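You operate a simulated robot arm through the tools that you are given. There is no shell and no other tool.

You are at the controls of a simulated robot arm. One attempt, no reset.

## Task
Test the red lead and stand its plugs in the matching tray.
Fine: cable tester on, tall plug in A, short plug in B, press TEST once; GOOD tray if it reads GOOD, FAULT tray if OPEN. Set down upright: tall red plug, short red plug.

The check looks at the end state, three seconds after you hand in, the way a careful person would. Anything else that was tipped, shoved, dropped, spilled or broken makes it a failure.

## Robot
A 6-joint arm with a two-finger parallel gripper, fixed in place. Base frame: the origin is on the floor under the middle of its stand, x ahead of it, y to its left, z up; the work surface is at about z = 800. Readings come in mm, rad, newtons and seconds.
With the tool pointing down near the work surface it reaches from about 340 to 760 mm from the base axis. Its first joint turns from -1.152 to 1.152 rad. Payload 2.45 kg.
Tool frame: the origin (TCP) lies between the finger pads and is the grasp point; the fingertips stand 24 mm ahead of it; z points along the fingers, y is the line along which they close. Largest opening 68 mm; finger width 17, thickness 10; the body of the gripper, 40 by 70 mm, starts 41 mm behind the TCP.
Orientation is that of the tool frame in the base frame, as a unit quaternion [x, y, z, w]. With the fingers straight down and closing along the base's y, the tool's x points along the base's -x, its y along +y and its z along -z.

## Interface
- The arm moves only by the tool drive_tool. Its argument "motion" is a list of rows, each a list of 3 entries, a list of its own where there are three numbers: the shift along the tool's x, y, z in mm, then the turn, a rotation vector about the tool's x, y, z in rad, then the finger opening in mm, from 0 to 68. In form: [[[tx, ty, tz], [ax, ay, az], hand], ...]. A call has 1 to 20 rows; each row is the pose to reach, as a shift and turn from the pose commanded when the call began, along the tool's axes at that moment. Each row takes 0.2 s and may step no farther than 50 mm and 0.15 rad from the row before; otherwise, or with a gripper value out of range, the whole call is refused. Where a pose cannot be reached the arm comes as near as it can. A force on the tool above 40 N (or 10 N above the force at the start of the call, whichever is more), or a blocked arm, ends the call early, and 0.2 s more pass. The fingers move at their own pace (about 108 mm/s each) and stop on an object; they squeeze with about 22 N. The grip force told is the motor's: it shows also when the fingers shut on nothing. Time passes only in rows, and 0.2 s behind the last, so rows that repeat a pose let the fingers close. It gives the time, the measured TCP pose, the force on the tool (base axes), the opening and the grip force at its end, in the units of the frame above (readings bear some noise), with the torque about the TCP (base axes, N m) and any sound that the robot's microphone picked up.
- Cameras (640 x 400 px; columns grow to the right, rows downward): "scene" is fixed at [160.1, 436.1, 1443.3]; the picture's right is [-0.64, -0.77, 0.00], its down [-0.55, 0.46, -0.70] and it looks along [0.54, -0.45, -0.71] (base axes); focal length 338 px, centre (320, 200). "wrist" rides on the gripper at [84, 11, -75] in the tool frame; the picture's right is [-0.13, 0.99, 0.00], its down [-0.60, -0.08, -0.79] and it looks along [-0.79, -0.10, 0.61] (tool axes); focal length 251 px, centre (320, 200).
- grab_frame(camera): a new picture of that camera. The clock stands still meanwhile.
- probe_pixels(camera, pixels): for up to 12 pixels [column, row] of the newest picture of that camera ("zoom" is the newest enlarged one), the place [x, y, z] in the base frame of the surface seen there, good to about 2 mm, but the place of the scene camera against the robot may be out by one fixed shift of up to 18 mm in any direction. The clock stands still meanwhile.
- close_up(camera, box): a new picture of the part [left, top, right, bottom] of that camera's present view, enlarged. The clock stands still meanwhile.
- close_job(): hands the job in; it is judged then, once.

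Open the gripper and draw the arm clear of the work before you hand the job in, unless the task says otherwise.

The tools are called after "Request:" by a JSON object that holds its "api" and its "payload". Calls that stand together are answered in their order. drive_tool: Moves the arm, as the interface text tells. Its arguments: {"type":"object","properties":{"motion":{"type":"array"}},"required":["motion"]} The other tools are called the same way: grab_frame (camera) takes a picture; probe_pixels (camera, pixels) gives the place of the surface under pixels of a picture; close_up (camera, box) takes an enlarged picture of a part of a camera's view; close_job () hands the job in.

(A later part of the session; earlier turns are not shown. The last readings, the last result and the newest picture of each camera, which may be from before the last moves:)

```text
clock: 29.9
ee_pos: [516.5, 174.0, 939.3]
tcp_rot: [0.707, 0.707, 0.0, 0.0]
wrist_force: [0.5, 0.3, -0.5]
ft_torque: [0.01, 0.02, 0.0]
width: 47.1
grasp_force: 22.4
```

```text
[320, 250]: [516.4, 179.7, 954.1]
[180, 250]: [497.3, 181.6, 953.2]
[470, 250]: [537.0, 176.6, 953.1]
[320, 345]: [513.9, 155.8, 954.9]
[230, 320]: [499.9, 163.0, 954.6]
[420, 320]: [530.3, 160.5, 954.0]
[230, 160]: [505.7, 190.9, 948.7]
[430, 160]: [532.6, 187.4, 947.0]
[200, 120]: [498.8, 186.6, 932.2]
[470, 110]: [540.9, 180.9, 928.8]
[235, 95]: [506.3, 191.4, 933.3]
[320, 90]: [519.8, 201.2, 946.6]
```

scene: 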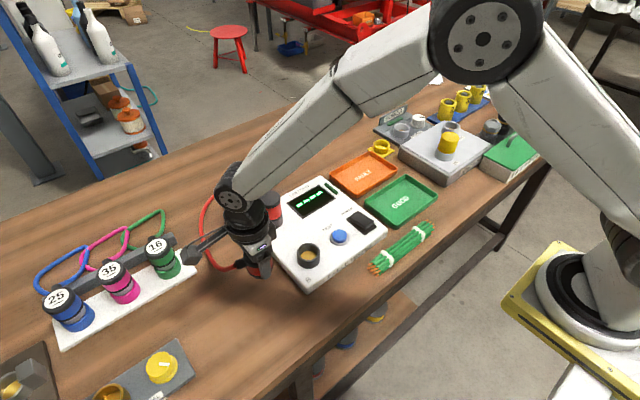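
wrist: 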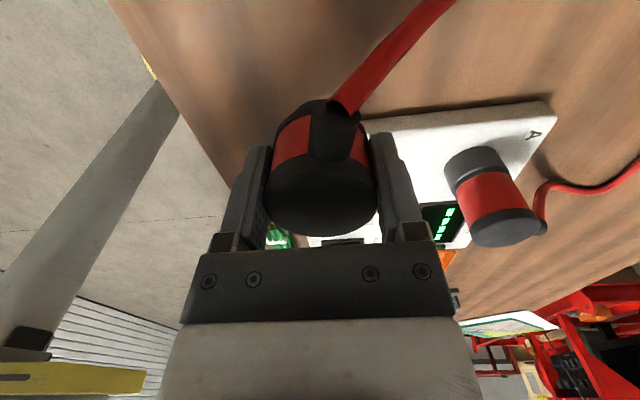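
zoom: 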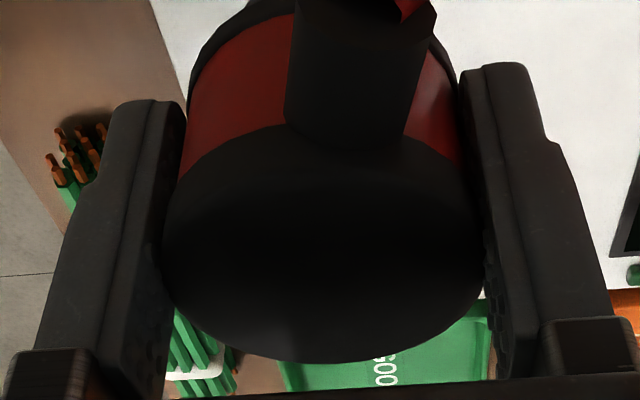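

The cap top is at z≈954 with its axis near (517,174), within about 1 mm of socket B's centre. I'll lower 48 mm into B.

Request:
{"api": "drive_tool", "payload": {"motion": [[[0.7, -0.3, 10], [0, 0, 0], 30], [[0.7, -0.3, 20], [0, 0, 0], 30], [[0.7, -0.3, 30], [0, 0, 0], 30], [[0.7, -0.3, 38], [0, 0, 0], 30], [[0.7, -0.3, 44], [0, 0, 0], 30], [[0.7, -0.3, 48], [0, 0, 0], 30], [[0.7, -0.3, 48], [0, 0, 0], 30]]}}

Request:
{"api": "close_up", "payload": {"camera": "wrist", "box": [200, 20, 440, 170]}}

Request:
{"api": "close_up", "payload": {"camera": "scene", "box": [220, 170, 400, 300]}}

```text
clock: 31.5
ee_pos: [514.5, 177.7, 892.3]
tcp_rot: [0.707, 0.707, 0.001, 0.0]
wrist_force: [1.1, 12.0, 0.5]
ft_torque: [0.39, -0.02, 0.05]
width: 47.0
grasp_force: 22.1
```

```text
2.67 times, centred on (320, 95) of wrist
```

zoom: 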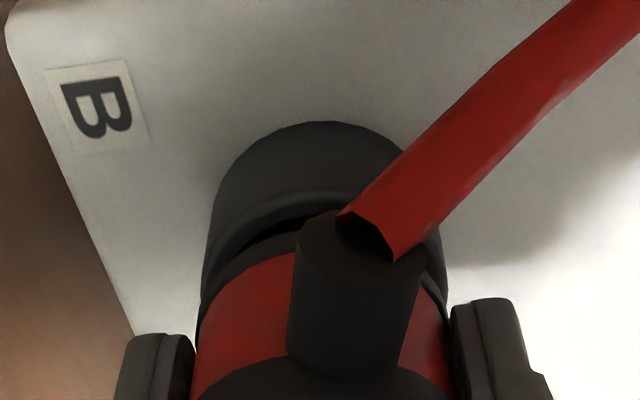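

```text
3.08 times, centred on (310, 235) of scene
```

zoom: 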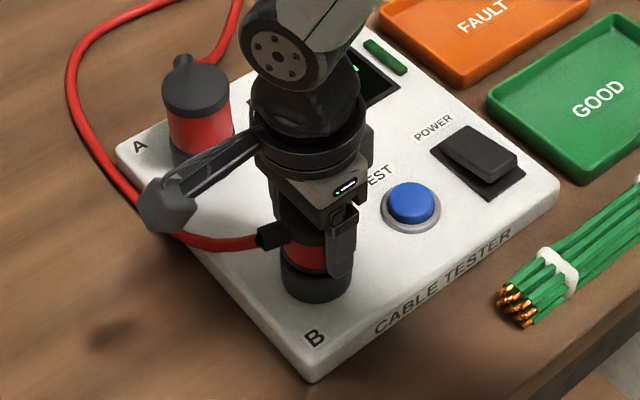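

There is a 12 N sideways force along +y: the nose touches the −y wall of B, and the wrist zoom shows the gap on the near (+y) side. I'll shift 3 mm toward +y to relieve it.

Request:
{"api": "drive_tool", "payload": {"motion": [[[1, 0, 0], [0, 0, 0], 30], [[2, 0, 0], [0, 0, 0], 30], [[3, 0, 0], [0, 0, 0], 30], [[3, 0, 0], [0, 0, 0], 30]]}}

Request:
{"api": "close_up", "payload": {"camera": "wrist", "box": [200, 20, 440, 170]}}

```text
clock: 32.5
ee_pos: [513.6, 178.9, 893.0]
tcp_rot: [0.707, 0.707, -0.001, 0.0]
wrist_force: [0.6, -0.6, -0.9]
ft_torque: [-0.02, -0.1, 0.02]
width: 47.3
grasp_force: 21.8
```

```text
2.67 times, centred on (320, 95) of wrist
```

zoom: 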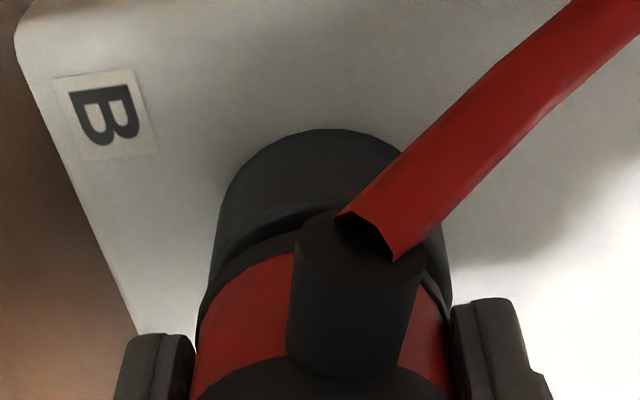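

The side force is gone. I'll add 0.8 mm and lower the last few millimetres in 1 mm steps, watching the force.

Request:
{"api": "drive_tool", "payload": {"motion": [[[0.8, 0.5, 1], [0, 0, 0], 30], [[0.8, 0.5, 2], [0, 0, 0], 30], [[0.8, 0.5, 3], [0, 0, 0], 30], [[0.8, 0.5, 4], [0, 0, 0], 30], [[0.8, 0.5, 4], [0, 0, 0], 30]]}}

```text
clock: 33.7
ee_pos: [515.2, 181.1, 888.5]
tcp_rot: [0.707, 0.707, 0.0, 0.001]
wrist_force: [-0.4, -1.6, -0.7]
ft_torque: [-0.02, -0.03, 0.01]
width: 47.1
grasp_force: 22.3
```

Still free (z≈888.5). I'll continue 3 mm more.

Request:
{"api": "drive_tool", "payload": {"motion": [[[0, 0, 1], [0, 0, 0], 30], [[0, 0, 2], [0, 0, 0], 30], [[0, 0, 3], [0, 0, 0], 30], [[0, 0, 3], [0, 0, 0], 30]]}}

```text
clock: 34.7
ee_pos: [515.1, 180.9, 885.8]
tcp_rot: [0.707, 0.707, 0.0, 0.001]
wrist_force: [1.9, -6.3, -0.5]
ft_torque: [-0.2, -0.09, 0.0]
width: 47.2
grasp_force: 22.3
```

A −6 N force along y now shows the nose easing against the +y side; I'll back off 1.3 mm in y and read again.

Request:
{"api": "drive_tool", "payload": {"motion": [[[-0.7, 0, 0], [0, 0, 0], 30], [[-1.3, 0, 0], [0, 0, 0], 30], [[-1.3, 0, 0], [0, 0, 0], 30]]}}

Request:
{"api": "close_up", "payload": {"camera": "wrist", "box": [200, 20, 440, 170]}}

Request:
{"api": "close_up", "payload": {"camera": "scene", "box": [250, 190, 370, 290]}}

```text
clock: 35.5
ee_pos: [514.5, 180.0, 886.2]
tcp_rot: [0.707, 0.707, 0.0, 0.001]
wrist_force: [-0.1, 1.3, -0.8]
ft_torque: [0.05, 0.0, 0.0]
width: 47.2
grasp_force: 21.8
```

```text
2.67 times, centred on (320, 95) of wrist
```

zoom: 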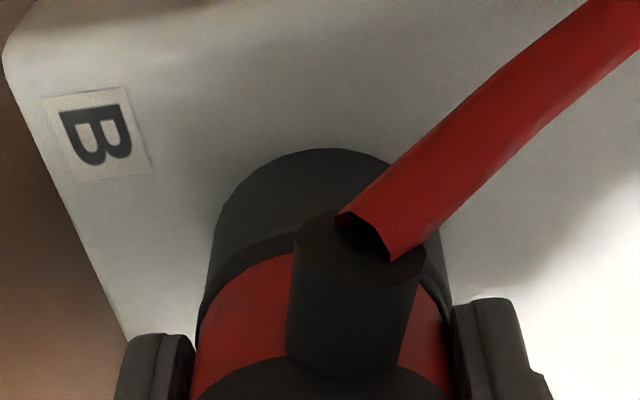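

```text
4.00 times, centred on (310, 240) of scene
```

zoom: 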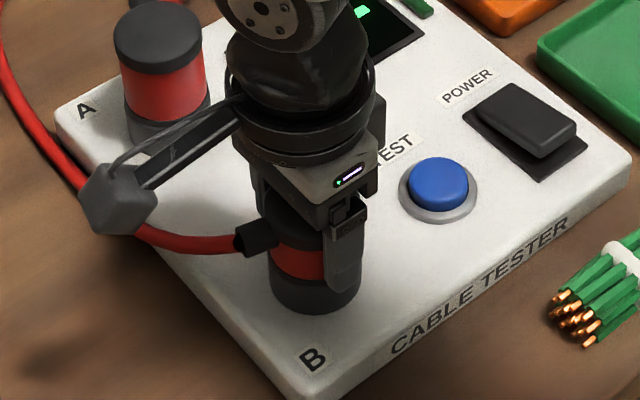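

Side forces are near zero at z≈886. I'll go down another 2 mm in half-millimetre steps to reach the floor.

Request:
{"api": "drive_tool", "payload": {"motion": [[[0, 0, 0.7], [0, 0, 0], 30], [[0, 0, 1.4], [0, 0, 0], 30], [[0, 0, 2], [0, 0, 0], 30], [[0, 0, 2], [0, 0, 0], 30]]}}

```text
clock: 36.5
ee_pos: [514.2, 179.5, 885.0]
tcp_rot: [0.707, 0.707, 0.0, 0.0]
wrist_force: [-6.8, 0.2, 17.0]
ft_torque: [-0.41, 0.19, -0.13]
width: 47.3
grasp_force: 22.6
```

It has bottomed with +17 N. I'll ease up 0.8 mm, open the fingers, and rise clear.

Request:
{"api": "drive_tool", "payload": {"motion": [[[0, 0, -0.8], [0, 0, 0], 30], [[0, 0, -0.8], [0, 0, 0], 55], [[0, 0, -0.8], [0, 0, 0], 68], [[0, 0, -0.8], [0, 0, 0], 68], [[0, 0, -15], [0, 0, 0], 68], [[0, 0, -40], [0, 0, 0], 68], [[0, 0, -80], [0, 0, 0], 68], [[0, 0, -110], [0, 0, 0], 68]]}}

Request:
{"api": "grab_frame", "payload": {"camera": "wrist"}}

Request:
{"api": "grab_frame", "payload": {"camera": "scene"}}

```text
clock: 38.3
ee_pos: [513.4, 179.4, 994.3]
tcp_rot: [0.707, 0.707, 0.001, -0.001]
wrist_force: [0.2, -0.4, 0.4]
ft_torque: [-0.03, 0.0, 0.0]
width: 67.9
grasp_force: 0.0
```

```text
taken
```

wrist: 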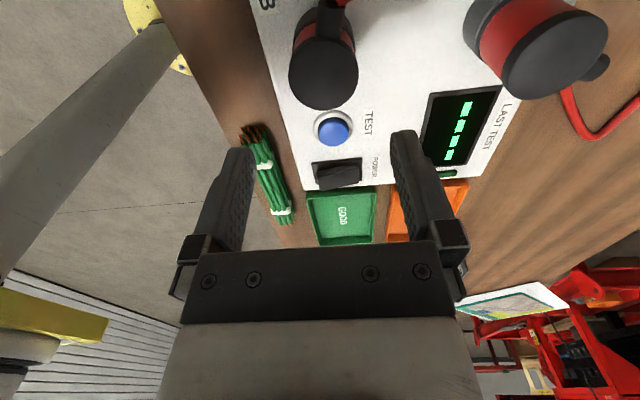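

```text
taken
```

scene: 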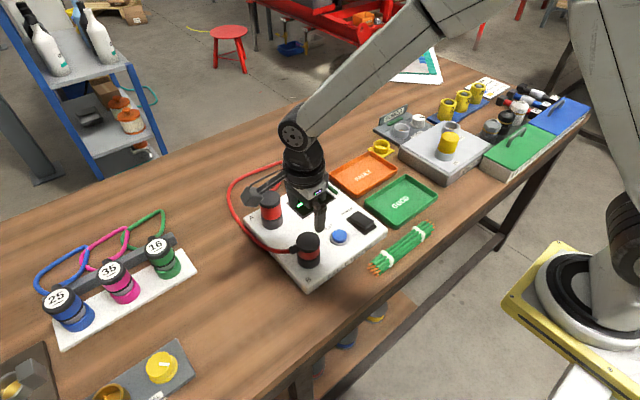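

Both plugs stand in their sockets (scene (270,208) and (308,250)). For pressing TEST I'll turn the tool back 90° so the camera arm stays clear of plug B, shut the fingers, and hover over the button at about (510,83.5).

Request:
{"api": "drive_tool", "payload": {"motion": [[[-9, 0, 0], [0, 0, -0.143], 50], [[-18, 0, 0], [0, 0, -0.286], 30], [[-27, -1, 0], [0, 0, -0.429], 10], [[-36, -1, 0], [0, 0, -0.572], 0], [[-45, -1, 0], [0, 0, -0.715], 0], [[-54, -2, 0], [0, 0, -0.858], 0], [[-63, -2, 0], [0, 0, -1.0], 0], [[-72, -3, 0], [0, 0, -1.143], 0], [[-81, -3, 0], [0, 0, -1.286], 0], [[-90, -3.5, 0], [0, 0, -1.429], 0], [[-96, -3.5, 0], [0, 0, -1.5708], 0], [[-96, -3.5, 30], [0, 0, -1.5708], 0], [[-96, -3.5, 65], [0, 0, -1.5708], 0], [[-96, -3.5, 90], [0, 0, -1.5708], 0], [[-96, -3.5, 90], [0, 0, -1.5708], 0]]}}

Request:
{"api": "grab_frame", "payload": {"camera": "wrist"}}

Request:
{"api": "close_up", "payload": {"camera": "scene", "box": [240, 160, 400, 280]}}

```text
clock: 41.5
ee_pos: [511.0, 83.0, 901.5]
tcp_rot: [0.0, 1.0, 0.0, 0.0]
wrist_force: [-0.4, -0.3, 0.3]
ft_torque: [0.02, -0.02, 0.01]
width: 0.0
grasp_force: 22.3
```

```text
taken
```

wrist: 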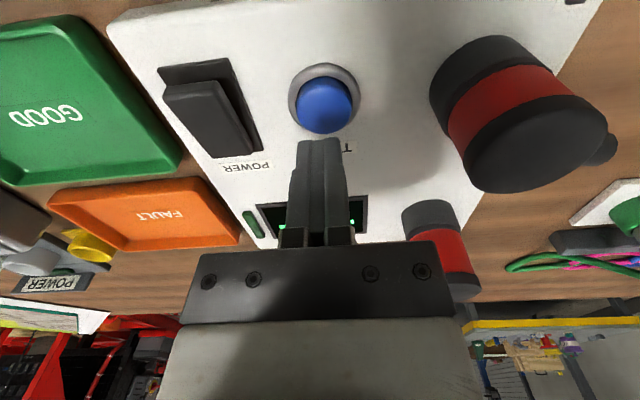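

```text
3.33 times, centred on (320, 220) of scene
```

zoom: 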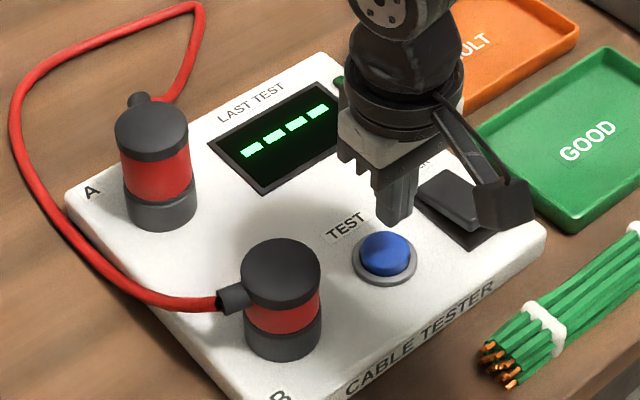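

The button's centre shows at (325,103) while the tool axis meets that height at about (320,110), so I'll shift 3 mm toward −x and 2.5 mm toward +y while lowering to a few mm above it.

Request:
{"api": "drive_tool", "payload": {"motion": [[[3, 2.5, 8], [0, 0, 0], 0], [[3, 2.5, 18], [0, 0, 0], 0], [[3, 2.5, 25], [0, 0, 0], 0], [[3, 2.5, 25], [0, 0, 0], 0]]}}

Request:
{"api": "close_up", "payload": {"camera": "wrist", "box": [240, 60, 400, 180]}}

Request:
{"api": "close_up", "payload": {"camera": "scene", "box": [290, 190, 390, 270]}}

```text
clock: 42.5
ee_pos: [507.9, 86.5, 878.0]
tcp_rot: [0.0, 1.0, 0.0, 0.0]
wrist_force: [0.1, -0.3, -0.4]
ft_torque: [-0.01, 0.0, 0.04]
width: 0.0
grasp_force: 22.5
```

```text
3.33 times, centred on (320, 120) of wrist
```

zoom: 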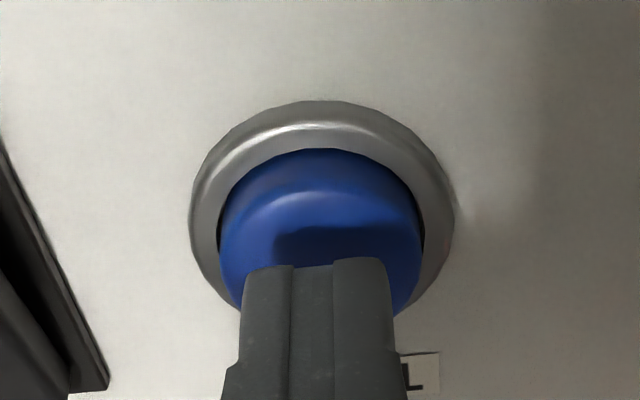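

```text
5.00 times, centred on (340, 230) of scene
```

zoom: 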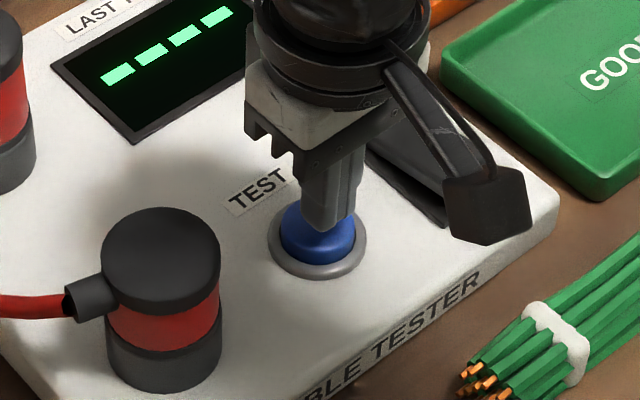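

The fingertips are centred over the blue button, about 9 mm above it. I'll press once, in slow steps.

Request:
{"api": "drive_tool", "payload": {"motion": [[[0, 0, 4], [0, 0, 0], 0], [[0, 0, 7], [0, 0, 0], 0], [[0, 0, 9], [0, 0, 0], 0], [[0, 0, 10], [0, 0, 0], 0], [[0, 0, 11], [0, 0, 0], 0], [[0, 0, 12], [0, 0, 0], 0]]}}

Request:
{"api": "close_up", "payload": {"camera": "scene", "box": [250, 170, 400, 280]}}

```text
clock: 43.9
ee_pos: [508.7, 85.9, 868.0]
tcp_rot: [0.0, 1.0, 0.0, 0.0]
wrist_force: [0.5, -0.9, 0.1]
ft_torque: [0.0, 0.01, 0.02]
width: 0.0
grasp_force: 22.0
```

```text
3.64 times, centred on (325, 225) of scene
```

zoom: 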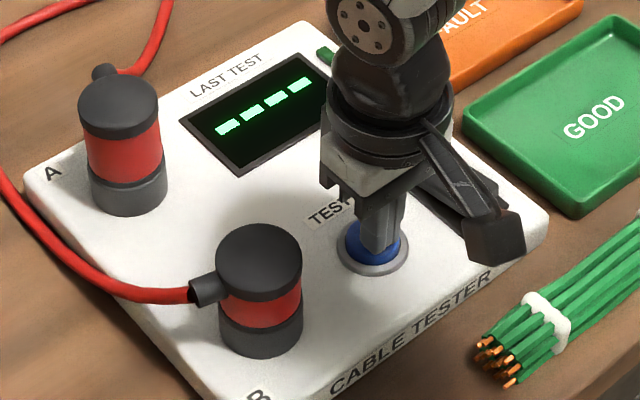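

No contact yet (force 0.1 N, fingertips ≈844). I'll keep going in 1 mm steps.

Request:
{"api": "drive_tool", "payload": {"motion": [[[0, 0, 1], [0, 0, 0], 0], [[0, 0, 2], [0, 0, 0], 0], [[0, 0, 3], [0, 0, 0], 0], [[0, 0, 3], [0, 0, 0], 0]]}}

Request:
{"api": "close_up", "payload": {"camera": "scene", "box": [250, 170, 400, 280]}}

```text
clock: 44.9
ee_pos: [507.8, 85.8, 864.0]
tcp_rot: [0.0, 1.0, 0.0, -0.001]
wrist_force: [0.7, 0.5, 2.6]
ft_torque: [-0.03, -0.05, 0.01]
width: 0.0
grasp_force: 22.1
heard: click
```

```text
3.64 times, centred on (325, 225) of scene
```

zoom: 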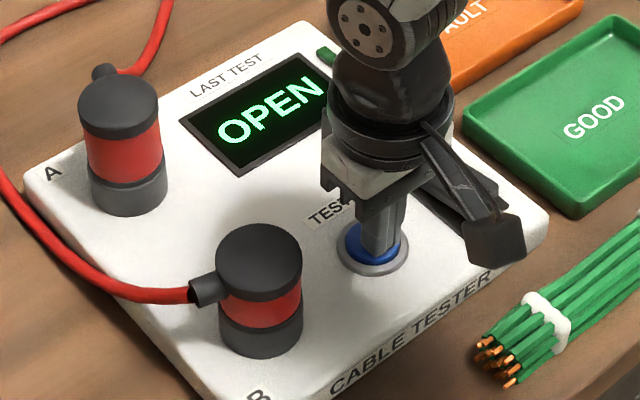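

A click was heard and the display at (270,110) now reads OPEN. I'll rise straight off the button, then verify the plugs were fully seated for that reading.

Request:
{"api": "drive_tool", "payload": {"motion": [[[0, 0, -10], [0, 0, 0], 0], [[0, 0, -40], [0, 0, 0], 0], [[0, 0, -80], [0, 0, 0], 0], [[40, 0, -120], [0, 0, 0], 0], [[80, 15, -140], [0, 0, 0], 30], [[110, 40, -150], [0, 0, 0], 68], [[110, 40, -150], [0, 0, 0], 68]]}}

Request:
{"api": "grab_frame", "payload": {"camera": "wrist"}}

Request:
{"api": "grab_frame", "payload": {"camera": "scene"}}

```text
refused: row 4 steps farther than a row can; nothing moved
```

```text
taken
```

wrist: 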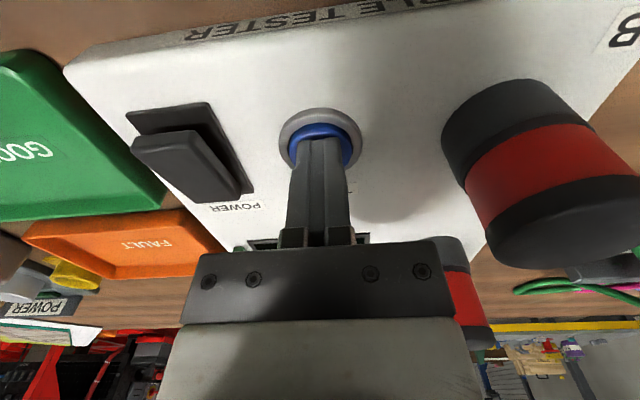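

```text
taken
```

scene: 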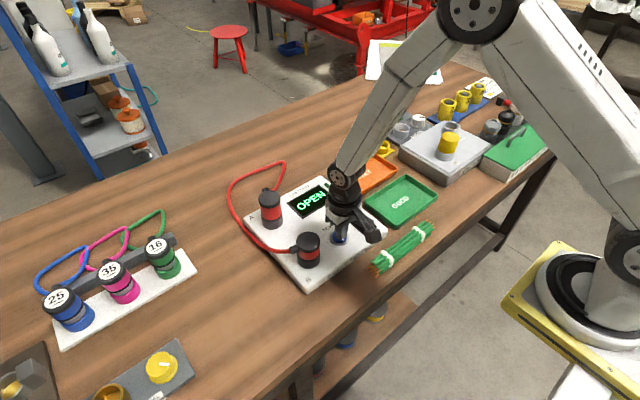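

That call was refused because one row stepped too far, and nothing moved. I'll redo it with shorter steps, first straight up.

Request:
{"api": "drive_tool", "payload": {"motion": [[[0, 0, -10], [0, 0, 0], 0], [[0, 0, -40], [0, 0, 0], 0], [[0, 0, -80], [0, 0, 0], 0], [[25, 5, -110], [0, 0, 0], 0], [[55, 20, -130], [0, 0, 0], 30], [[85, 35, -145], [0, 0, 0], 68], [[110, 50, -150], [0, 0, 0], 68], [[110, 50, -150], [0, 0, 0], 68]]}}

Request:
{"api": "grab_frame", "payload": {"camera": "wrist"}}

Request:
{"api": "grab_frame", "payload": {"camera": "scene"}}

```text
clock: 46.7
ee_pos: [398.0, 137.0, 1014.7]
tcp_rot: [0.0, 1.0, 0.0, -0.001]
wrist_force: [0.7, 0.0, -1.0]
ft_torque: [0.01, -0.01, 0.02]
width: 68.0
grasp_force: 0.0
```

```text
taken
```

wrist: 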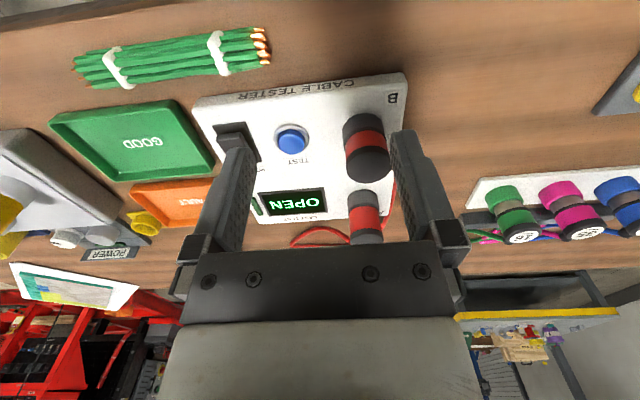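

```text
taken
```

scene: 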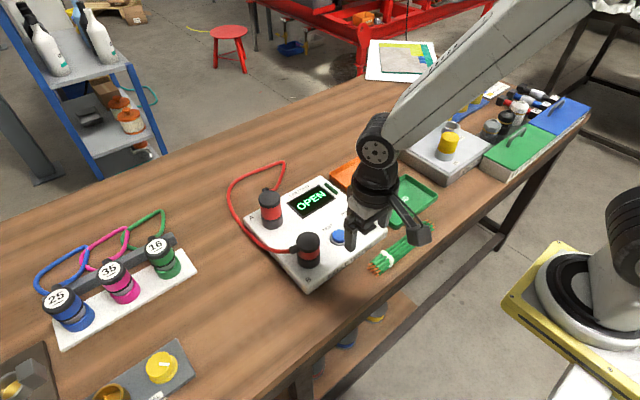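

The display reads OPEN in both views. I'll check the seating by probing plug tops and take closer views.

Request:
{"api": "close_up", "payload": {"camera": "wrist", "box": [260, 60, 420, 260]}}

Request:
{"api": "close_up", "payload": {"camera": "scene", "box": [230, 170, 350, 290]}}

Request:
{"api": "probe_pixels", "payload": {"camera": "zoom", "pixels": [[215, 115], [195, 165], [215, 140], [415, 370], [400, 420], [415, 395], [240, 190], [450, 450], [325, 405], [175, 200], [175, 220], [400, 470]]}}

```text
2.00 times, centred on (340, 160) of wrist
```

zoom: 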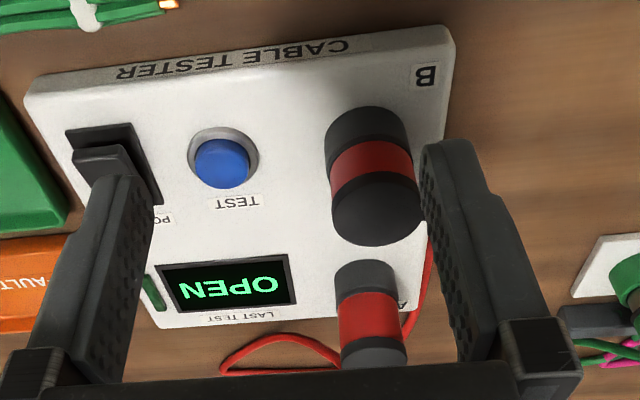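

```text
3.33 times, centred on (290, 230) of scene
```

zoom: 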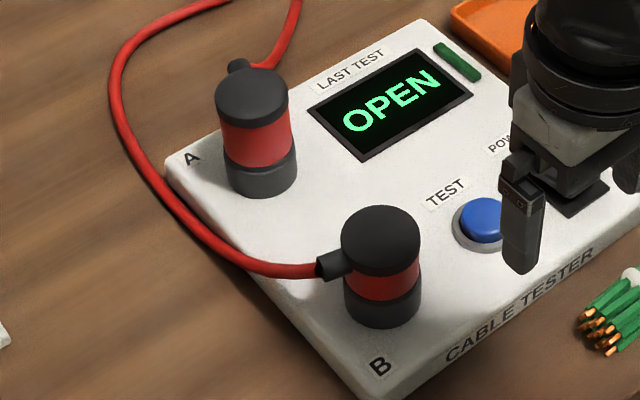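

```text
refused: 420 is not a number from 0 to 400
```

Both look flush on their socket rims. I'll probe cap tops in the scene zoom: tall (253,92), short (380,232).

Request:
{"api": "probe_pixels", "payload": {"camera": "zoom", "pixels": [[253, 92], [240, 85], [265, 95], [380, 232], [370, 225], [390, 240], [300, 250], [200, 180], [262, 185], [382, 310]]}}

Request:
{"api": "probe_pixels", "payload": {"camera": "wrist", "pixels": [[370, 170], [365, 165], [375, 172], [366, 238], [205, 196], [170, 196]]}}

```text
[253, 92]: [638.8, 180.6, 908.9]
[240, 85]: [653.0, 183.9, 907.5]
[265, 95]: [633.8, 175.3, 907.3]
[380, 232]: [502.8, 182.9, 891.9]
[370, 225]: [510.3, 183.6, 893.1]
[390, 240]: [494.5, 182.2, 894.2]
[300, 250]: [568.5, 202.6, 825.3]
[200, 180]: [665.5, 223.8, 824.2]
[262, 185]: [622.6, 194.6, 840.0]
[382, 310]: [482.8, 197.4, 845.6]
```

```text
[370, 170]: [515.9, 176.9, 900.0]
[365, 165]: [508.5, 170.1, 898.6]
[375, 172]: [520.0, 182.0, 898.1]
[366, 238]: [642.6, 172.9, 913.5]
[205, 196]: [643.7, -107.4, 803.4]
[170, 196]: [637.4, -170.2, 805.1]
```

Tops read about 913 (tall) and 899 (short), i.e. both stood fully on the socket floors (835), so OPEN is a genuine reading: the plugs go in the FAULT tray. Now I'll view that tray with the wrist camera.

Request:
{"api": "drive_tool", "payload": {"motion": [[[0, -45, 0], [0, 0, 0], 68], [[0, -90, 0], [0, 0, 0], 68], [[0, -135, 0], [0, 0, 0], 68], [[0, -180, 0], [0, 0, 0], 68], [[-10, -225, 0], [0, 0, 0], 68], [[-40, -260, 0], [0, 0, 0], 68], [[-60, -270, 0], [0, 0, 0], 68], [[-60, -270, 0], [0, 0, 0], 68]]}}

Request:
{"api": "grab_frame", "payload": {"camera": "wrist"}}

```text
clock: 48.5
ee_pos: [458.0, -133.1, 1013.2]
tcp_rot: [0.0, 1.0, 0.0, 0.0]
wrist_force: [-0.2, 0.0, 0.3]
ft_torque: [0.0, -0.01, -0.02]
width: 67.8
grasp_force: 0.1
```

```text
taken
```

wrist: 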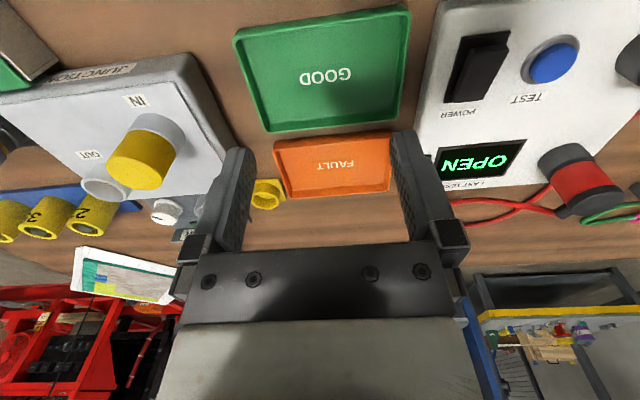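

The FAULT tray spans about (275–390, 132–198), with a yellow cap at (265,193) beside it. I'll enlarge and probe its corners and floor.

Request:
{"api": "close_up", "payload": {"camera": "wrist", "box": [220, 110, 420, 220]}}

```text
3.20 times, centred on (320, 165) of wrist
```

zoom: 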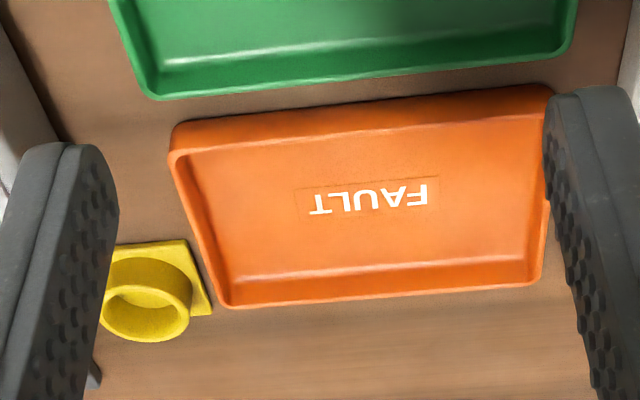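

Request:
{"api": "probe_pixels", "payload": {"camera": "zoom", "pixels": [[172, 153], [550, 88], [222, 304], [537, 284], [370, 200], [200, 180], [530, 140], [240, 270], [520, 255], [370, 105], [370, 290], [160, 295]]}}

Request:
{"api": "probe_pixels", "payload": {"camera": "zoom", "pixels": [[175, 128], [548, 95], [228, 300], [532, 280], [545, 120], [370, 112], [370, 125], [370, 150], [210, 200], [205, 215], [530, 200], [185, 265]]}}

```text
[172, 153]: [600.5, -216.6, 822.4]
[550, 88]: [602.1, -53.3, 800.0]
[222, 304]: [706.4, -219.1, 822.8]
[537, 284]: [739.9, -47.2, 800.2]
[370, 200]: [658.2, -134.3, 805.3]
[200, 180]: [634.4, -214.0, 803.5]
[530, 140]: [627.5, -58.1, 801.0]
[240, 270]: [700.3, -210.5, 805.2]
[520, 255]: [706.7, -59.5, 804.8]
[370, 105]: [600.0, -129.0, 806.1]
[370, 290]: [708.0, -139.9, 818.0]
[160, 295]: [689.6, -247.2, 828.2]
```

```text
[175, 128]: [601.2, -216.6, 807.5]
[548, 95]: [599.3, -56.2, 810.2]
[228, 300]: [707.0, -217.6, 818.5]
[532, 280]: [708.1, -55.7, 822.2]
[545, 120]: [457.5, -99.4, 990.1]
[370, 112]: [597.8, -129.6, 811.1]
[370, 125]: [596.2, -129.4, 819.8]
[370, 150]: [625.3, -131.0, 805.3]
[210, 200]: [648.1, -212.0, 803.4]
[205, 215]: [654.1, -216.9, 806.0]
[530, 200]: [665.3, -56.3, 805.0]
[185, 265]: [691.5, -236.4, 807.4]
```

The FAULT tray spans about x 597–710, y −218…−54, with its rim at z≈822 and floor at 805; the yellow cap sits just beyond y=−225. I plan the tall plug at about (652,−166) and the short at (652,−94), stubs toward +x. First, back above the tall plug in A.

Request:
{"api": "drive_tool", "payload": {"motion": [[[-22, 34, 0], [0, 0, 0], 68], [[-45, 70, 0], [0, 0, 0], 68], [[-68, 106, 0], [0, 0, 0], 68], [[-91, 142, 0], [0, 0, 0], 68], [[-114, 178, 0], [0, 0, 0], 68], [[-137, 214, 0], [0, 0, 0], 68], [[-160, 250, 0], [0, 0, 0], 68], [[-183, 286, 0], [0, 0, 0], 68], [[-197, 308, 0], [0, 0, 0], 68], [[-197, 308, 30], [0, 0, 0], 68], [[-197, 308, 55], [0, 0, 0], 68], [[-197, 308, 55], [0, 0, 0], 68]]}}

Request:
{"api": "grab_frame", "payload": {"camera": "wrist"}}

Request:
{"api": "close_up", "payload": {"camera": "wrist", "box": [240, 40, 400, 180]}}

```text
clock: 51.1
ee_pos: [655.3, 174.8, 959.7]
tcp_rot: [0.0, 1.0, 0.0, 0.0]
wrist_force: [-0.1, 0.2, 0.0]
ft_torque: [0.0, -0.01, -0.04]
width: 67.8
grasp_force: 0.1
```

```text
taken
```

wrist: 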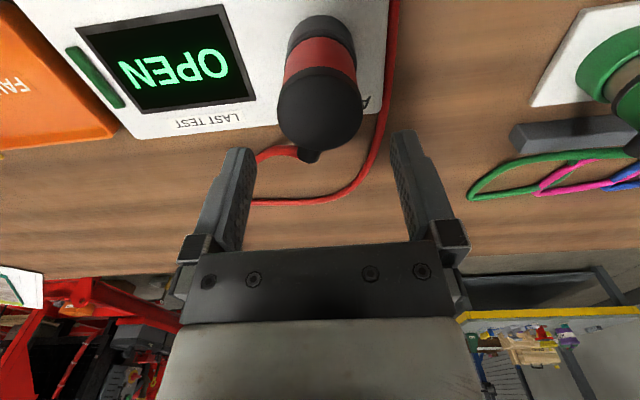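

```text
2.86 times, centred on (320, 110) of wrist
```

zoom: 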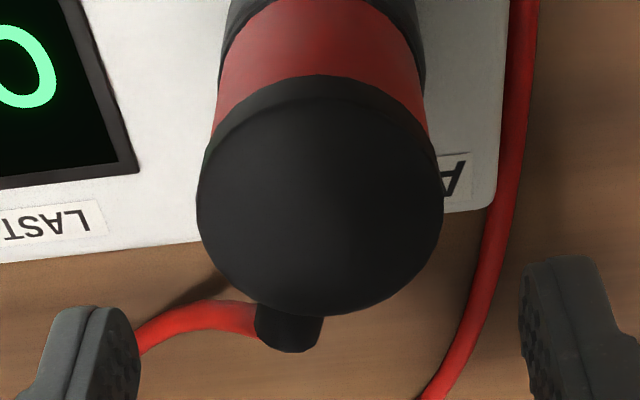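

The cap is centred between the fingers (zoom columns 196–443, centre 319.5), about 2 mm toward −x. I'll correct 1.5 mm, descend 73 mm and grip.

Request:
{"api": "drive_tool", "payload": {"motion": [[[1.5, 0, 20], [0, 0, 0], 68], [[1.5, 0, 40], [0, 0, 0], 68], [[1.5, 0, 58], [0, 0, 0], 68], [[1.5, 0, 68], [0, 0, 0], 68], [[1.5, 0, 73], [0, 0, 0], 68], [[1.5, 0, 73], [0, 0, 0], 68], [[1.5, 0, 73], [0, 0, 0], 50], [[1.5, 0, 73], [0, 0, 0], 40], [[1.5, 0, 73], [0, 0, 0], 30], [[1.5, 0, 73], [0, 0, 0], 30]]}}

```text
clock: 53.3
ee_pos: [653.6, 172.8, 886.3]
tcp_rot: [0.0, 1.0, 0.0, 0.0]
wrist_force: [-2.0, 2.5, -0.1]
ft_torque: [0.09, 0.0, 0.02]
width: 47.2
grasp_force: 21.8
```

The grip is firm (47.2 mm, 21.8 N). I'll lift the tall plug straight out, 100 mm.

Request:
{"api": "drive_tool", "payload": {"motion": [[[0, 0, -6], [0, 0, 0], 30], [[0, 0, -18], [0, 0, 0], 30], [[0, 0, -35], [0, 0, 0], 30], [[0, 0, -55], [0, 0, 0], 30], [[0, 0, -80], [0, 0, 0], 30], [[0, 0, -100], [0, 0, 0], 30], [[0, 0, -100], [0, 0, 0], 30]]}}

Request:
{"api": "grab_frame", "payload": {"camera": "wrist"}}

Request:
{"api": "grab_frame", "payload": {"camera": "scene"}}

```text
clock: 54.9
ee_pos: [653.6, 174.8, 986.8]
tcp_rot: [-0.001, 1.0, 0.0, 0.0]
wrist_force: [-0.4, 0.3, -1.4]
ft_torque: [-0.05, -0.05, 0.02]
width: 47.3
grasp_force: 21.6
```

```text
taken
```

wrist: 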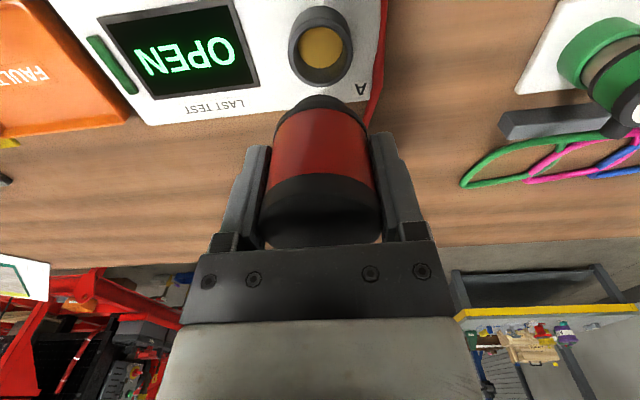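

```text
taken
```

scene: 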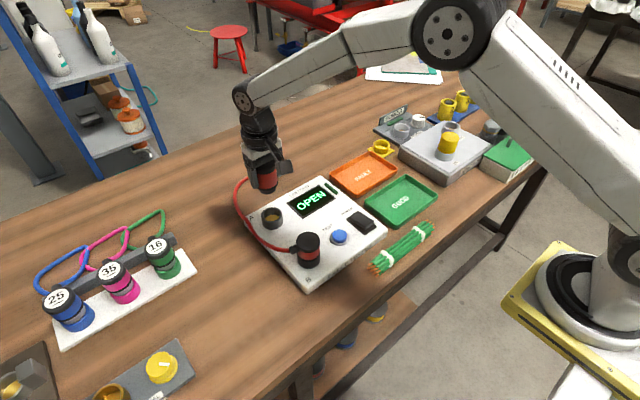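

The tall plug is out, B's plug stays put. I'll carry it toward −y to above the FAULT tray, turning −0.31 rad about the tool's z so its stub points along +x.

Request:
{"api": "drive_tool", "payload": {"motion": [[[0, -15, 0], [0, 0, 0], 30], [[0, -40, 0], [0, 0, -0.03], 30], [[0, -70, 0], [0, 0, -0.06], 30], [[0, -100, 0], [0, 0, -0.1], 30], [[0, -130, 0], [0, 0, -0.14], 30], [[0, -160, 0], [0, 0, -0.18], 30], [[1, -190, 0], [0, 0, -0.22], 30], [[1, -220, 0], [0, 0, -0.26], 30], [[2, -250, 0], [0, 0, -0.31], 30], [[2, -280, 0], [0, 0, -0.31], 30], [[2, -310, 0], [0, 0, -0.31], 30], [[2, -330, 0], [0, 0, -0.31], 30], [[2, -340, 0], [0, 0, -0.31], 30], [[2, -340, 0], [0, 0, -0.31], 30], [[2, -340, 0], [0, 0, -0.31], 30]]}}

Request:
{"api": "grab_frame", "payload": {"camera": "wrist"}}

Request:
{"api": "grab_frame", "payload": {"camera": "scene"}}

```text
clock: 58.1
ee_pos: [651.1, -166.7, 984.0]
tcp_rot: [-0.154, 0.988, 0.001, 0.0]
wrist_force: [-1.2, 0.1, -1.3]
ft_torque: [-0.01, -0.01, 0.06]
width: 47.4
grasp_force: 22.7
```

```text
taken
```

wrist: 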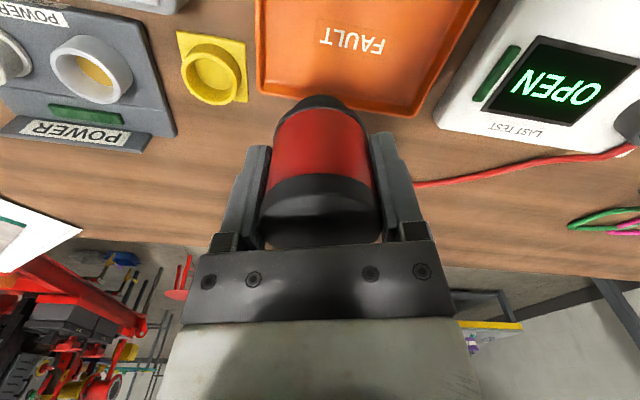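

```text
taken
```

scene: 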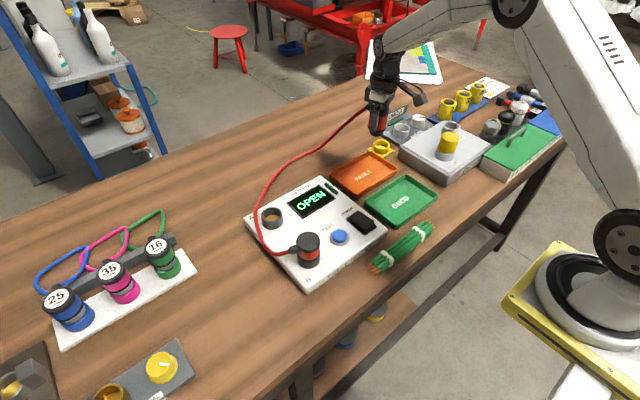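

The cord is slack and the plug hangs over the tray. Before lowering I'll check how tall the nearby junction box and its yellow plug are, since the wrist camera arm points that way.

Request:
{"api": "probe_pixels", "payload": {"camera": "scene", "pixels": [[449, 134], [449, 145], [430, 150], [405, 150], [400, 158], [445, 175], [451, 126], [380, 148], [378, 154], [366, 172], [402, 131], [393, 140]]}}

Request:
{"api": "close_up", "payload": {"camera": "scene", "box": [330, 60, 490, 200]}}

```text
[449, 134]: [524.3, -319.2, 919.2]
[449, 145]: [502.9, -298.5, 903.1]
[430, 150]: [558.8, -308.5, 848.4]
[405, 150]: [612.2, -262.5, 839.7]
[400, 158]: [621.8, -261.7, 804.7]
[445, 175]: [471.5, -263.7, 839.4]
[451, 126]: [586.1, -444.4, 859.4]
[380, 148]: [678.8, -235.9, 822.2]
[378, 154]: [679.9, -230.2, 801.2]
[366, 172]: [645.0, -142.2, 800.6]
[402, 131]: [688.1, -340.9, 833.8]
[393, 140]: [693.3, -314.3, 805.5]
```

```text
2.86 times, centred on (410, 130) of scene
```

zoom: 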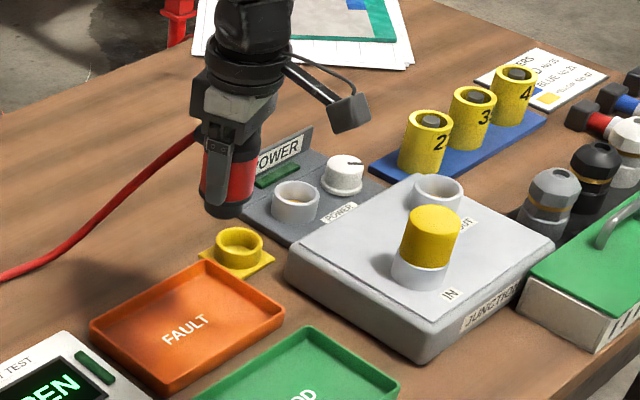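

The yellow plug is at about (515,−305), more than 90 mm from the camera arm's path, so lowering is safe. I'll lower 110 mm and check the position in the tray.

Request:
{"api": "drive_tool", "payload": {"motion": [[[0, 0, 20], [0, 0, 0], 30], [[0, 0, 40], [0, 0, 0], 30], [[0, 0, 60], [0, 0, 0], 30], [[0, 0, 80], [0, 0, 0], 30], [[0, 0, 97], [0, 0, 0], 30], [[0, 0, 110], [0, 0, 0], 30], [[0, 0, 110], [0, 0, 0], 30]]}}

Request:
{"api": "grab_frame", "payload": {"camera": "wrist"}}

Request:
{"api": "close_up", "payload": {"camera": "scene", "box": [300, 90, 460, 220]}}

```text
clock: 59.7
ee_pos: [652.1, -165.2, 873.5]
tcp_rot: [-0.154, 0.988, 0.0, 0.0]
wrist_force: [0.0, -0.1, -0.9]
ft_torque: [0.01, -0.02, 0.0]
width: 47.4
grasp_force: 22.1
```

```text
taken
```

wrist: 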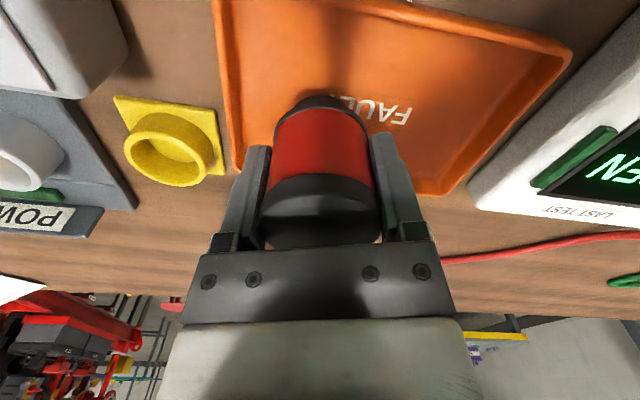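

```text
3.08 times, centred on (380, 155) of scene
```

zoom: 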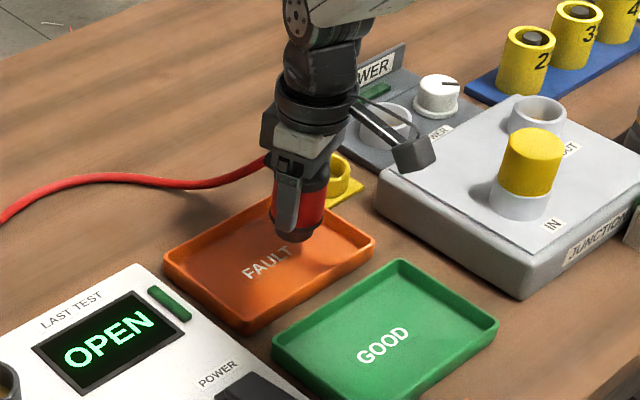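

The plug is inside the tray outline, nose about 17 mm above its floor. I'll lower 13 mm and then feel for contact.

Request:
{"api": "drive_tool", "payload": {"motion": [[[0, 0, 5], [0, 0, 0], 30], [[0, 0, 10], [0, 0, 0], 30], [[0, 0, 13], [0, 0, 0], 30], [[0, 0, 14], [0, 0, 0], 30], [[0, 0, 15], [0, 0, 0], 30], [[0, 0, 15], [0, 0, 0], 30]]}}

```text
clock: 61.1
ee_pos: [650.5, -166.1, 859.9]
tcp_rot: [-0.154, 0.988, 0.0, 0.0]
wrist_force: [0.1, -1.0, -1.2]
ft_torque: [0.0, 0.01, 0.01]
width: 47.4
grasp_force: 21.8
```

No contact yet at z≈860. I'll go on in 1 mm steps.

Request:
{"api": "drive_tool", "payload": {"motion": [[[0, 0, 1], [0, 0, 0], 30], [[0, 0, 2], [0, 0, 0], 30], [[0, 0, 2], [0, 0, 0], 30]]}}

```text
clock: 61.9
ee_pos: [651.3, -166.4, 859.0]
tcp_rot: [-0.154, 0.988, 0.0, 0.0]
wrist_force: [0.9, -0.4, -0.6]
ft_torque: [0.0, 0.01, 0.01]
width: 47.3
grasp_force: 21.6
```

Still no contact force. Another 2 mm.

Request:
{"api": "drive_tool", "payload": {"motion": [[[0, 0, 1], [0, 0, 0], 30], [[0, 0, 2], [0, 0, 0], 30], [[0, 0, 2], [0, 0, 0], 30]]}}

```text
clock: 62.7
ee_pos: [652.1, -165.0, 857.6]
tcp_rot: [-0.154, 0.988, 0.0, 0.001]
wrist_force: [0.0, 0.3, -2.0]
ft_torque: [-0.02, 0.01, 0.0]
width: 47.2
grasp_force: 22.4
```

Still hanging (−2 N, just the weight) at z≈857.6. Another 2 mm in small steps.

Request:
{"api": "drive_tool", "payload": {"motion": [[[0, 0, 0.7], [0, 0, 0], 30], [[0, 0, 1.4], [0, 0, 0], 30], [[0, 0, 2], [0, 0, 0], 30], [[0, 0, 2], [0, 0, 0], 30]]}}

```text
clock: 63.7
ee_pos: [652.7, -165.2, 857.0]
tcp_rot: [-0.155, 0.988, -0.001, 0.001]
wrist_force: [-3.5, 2.5, 13.5]
ft_torque: [0.17, 0.19, -0.02]
width: 47.5
grasp_force: 21.8
```

Contact at +13.5 N: the plug stands on the tray floor. I'll ease up 0.7 mm, open, and rise straight up.

Request:
{"api": "drive_tool", "payload": {"motion": [[[0, 0, -0.7], [0, 0, 0], 30], [[0, 0, -0.7], [0, 0, 0], 52], [[0, 0, -0.7], [0, 0, 0], 64], [[0, 0, -0.7], [0, 0, 0], 64], [[0, 0, -15], [0, 0, 0], 64], [[0, 0, -40], [0, 0, 0], 64], [[0, 0, -80], [0, 0, 0], 64], [[0, 0, -120], [0, 0, 0], 64]]}}

Request:
{"api": "grab_frame", "payload": {"camera": "wrist"}}

Request:
{"api": "grab_frame", "payload": {"camera": "scene"}}

```text
clock: 65.5
ee_pos: [650.1, -167.0, 974.7]
tcp_rot: [-0.154, 0.988, -0.001, 0.0]
wrist_force: [-0.6, 0.6, 0.3]
ft_torque: [0.0, -0.01, -0.01]
width: 63.9
grasp_force: 0.0
```

```text
taken
```

wrist: 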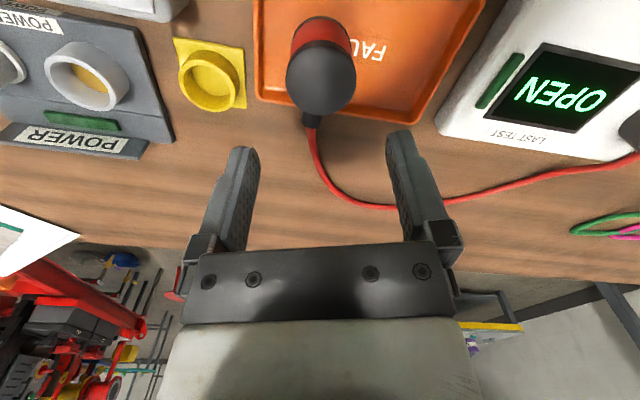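

```text
taken
```

scene: 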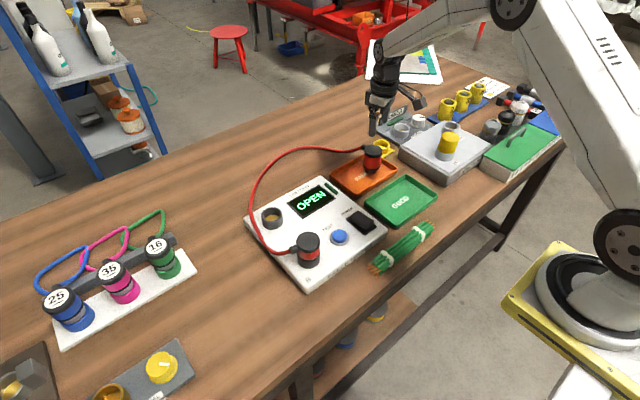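

The tall plug stands upright in the FAULT tray with its cord leaving toward +x. Next I'll go above the short plug in B, turning the tool 1.88 rad so the fingers again close along base x, clear of its +y stub.

Request:
{"api": "drive_tool", "payload": {"motion": [[[2, 28, -5], [0, 0, 0.14], 68], [[4, 57, -10], [0, 0, 0.285], 68], [[6, 85, -10], [0, 0, 0.43], 68], [[7, 114, -10], [0, 0, 0.575], 68], [[9, 142, -10], [0, 0, 0.72], 68], [[11, 171, -10], [0, 0, 0.865], 68], [[13, 199, -10], [0, 0, 1.01], 68], [[15, 228, -10], [0, 0, 1.155], 68], [[17, 256, -10], [0, 0, 1.3], 68], [[19, 285, -10], [0, 0, 1.445], 68], [[21, 313, -10], [0, 0, 1.59], 68], [[23, 342, -10], [0, 0, 1.735], 68], [[24.3, 369.9, -10], [0, 0, 1.8808], 68], [[24.3, 369.9, -10], [0, 0, 1.8808], 68], [[24.3, 369.9, -10], [0, 0, 1.8808], 68]]}}

Request:
{"api": "grab_frame", "payload": {"camera": "wrist"}}

Request:
{"api": "close_up", "payload": {"camera": "wrist", "box": [240, 0, 400, 140]}}

```text
clock: 68.7
ee_pos: [514.3, 180.1, 985.6]
tcp_rot: [0.707, 0.707, 0.0, 0.001]
wrist_force: [0.9, -0.4, -0.1]
ft_torque: [-0.02, 0.01, 0.01]
width: 67.8
grasp_force: 0.1
```

```text
taken
```

wrist: 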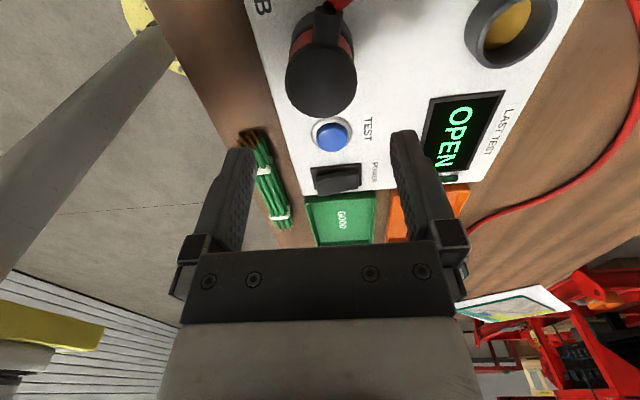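

```text
2.86 times, centred on (320, 70) of wrist
```

zoom: 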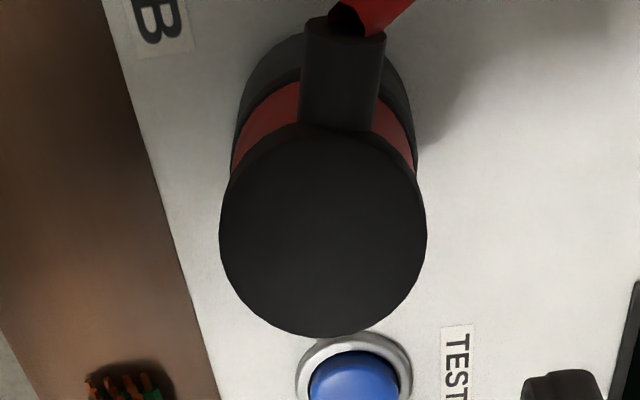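

The cap's centre is within 1 mm of the tool axis (column 321, row ~85). I'll descend 99 mm around it and grip.

Request:
{"api": "drive_tool", "payload": {"motion": [[[0, 0.7, 25], [0, 0, 0], 68], [[0, 0.7, 50], [0, 0, 0], 68], [[0, 0.7, 70], [0, 0, 0], 68], [[0, 0.7, 85], [0, 0, 0], 68], [[0, 0.7, 94], [0, 0, 0], 68], [[0, 0.7, 99], [0, 0, 0], 68], [[0, 0.7, 99], [0, 0, 0], 68], [[0, 0.7, 99], [0, 0, 0], 50], [[0, 0.7, 99], [0, 0, 0], 40], [[0, 0.7, 99], [0, 0, 0], 30], [[0, 0.7, 99], [0, 0, 0], 30]]}}

```text
clock: 71.1
ee_pos: [516.2, 180.0, 885.1]
tcp_rot: [0.707, 0.707, 0.0, 0.0]
wrist_force: [-0.3, -0.2, -0.1]
ft_torque: [-0.02, 0.0, 0.02]
width: 47.1
grasp_force: 22.4
```

The short plug is gripped (47.1 mm, 22.4 N). I'll lift it straight out of B by 110 mm.

Request:
{"api": "drive_tool", "payload": {"motion": [[[0, 0, -6], [0, 0, 0], 30], [[0, 0, -18], [0, 0, 0], 30], [[0, 0, -35], [0, 0, 0], 30], [[0, 0, -55], [0, 0, 0], 30], [[0, 0, -80], [0, 0, 0], 30], [[0, 0, -110], [0, 0, 0], 30], [[0, 0, -110], [0, 0, 0], 30]]}}

Request:
{"api": "grab_frame", "payload": {"camera": "wrist"}}

Request:
{"api": "grab_frame", "payload": {"camera": "scene"}}

```text
clock: 72.7
ee_pos: [517.7, 178.5, 997.1]
tcp_rot: [0.707, 0.707, 0.0, 0.0]
wrist_force: [-0.3, -0.7, -1.8]
ft_torque: [-0.01, 0.0, -0.01]
width: 46.8
grasp_force: 21.7
```

```text
taken
```

wrist: 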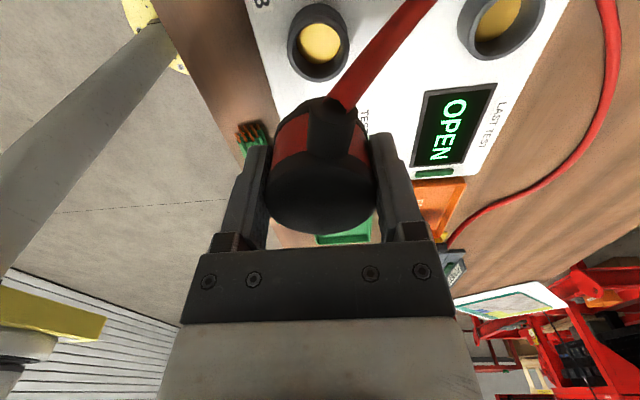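

```text
taken
```

scene: 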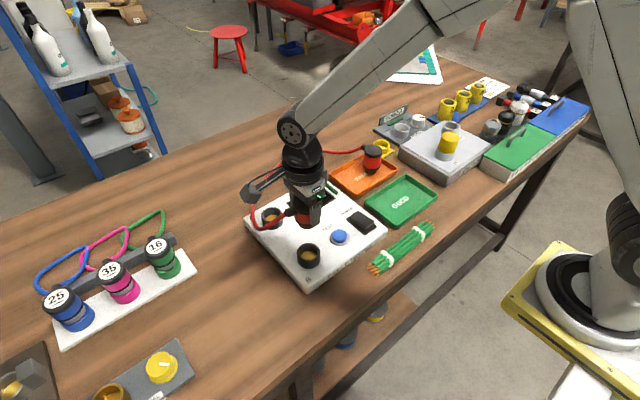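

Tall plug still stands in the tray. I'll probe its present position in the scene view against the tray corners, to choose the second slot.

Request:
{"api": "close_up", "payload": {"camera": "scene", "box": [320, 130, 440, 230]}}

```text
4.00 times, centred on (380, 180) of scene
```

zoom: 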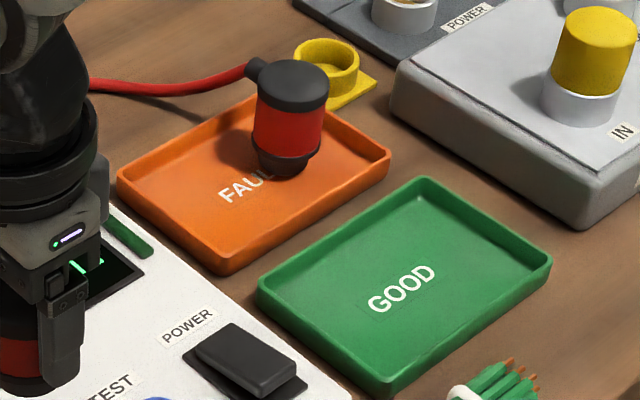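

The tall plug stands upright in the tray at zoom (290,115). Probing its cap and the tray rim corners now.

Request:
{"api": "probe_pixels", "payload": {"camera": "zoom", "pixels": [[292, 82], [262, 82], [325, 84], [295, 62], [290, 102], [120, 178], [386, 152], [228, 268], [200, 210], [282, 155], [312, 140], [220, 170]]}}

```text
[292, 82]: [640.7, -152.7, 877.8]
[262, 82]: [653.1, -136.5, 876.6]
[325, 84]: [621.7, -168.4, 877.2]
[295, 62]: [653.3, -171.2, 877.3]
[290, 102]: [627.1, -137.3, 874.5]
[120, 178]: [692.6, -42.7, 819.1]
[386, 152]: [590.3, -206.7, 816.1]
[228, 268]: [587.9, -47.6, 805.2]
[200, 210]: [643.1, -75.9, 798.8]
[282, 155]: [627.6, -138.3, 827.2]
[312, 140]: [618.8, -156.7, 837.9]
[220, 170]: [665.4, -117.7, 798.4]
```

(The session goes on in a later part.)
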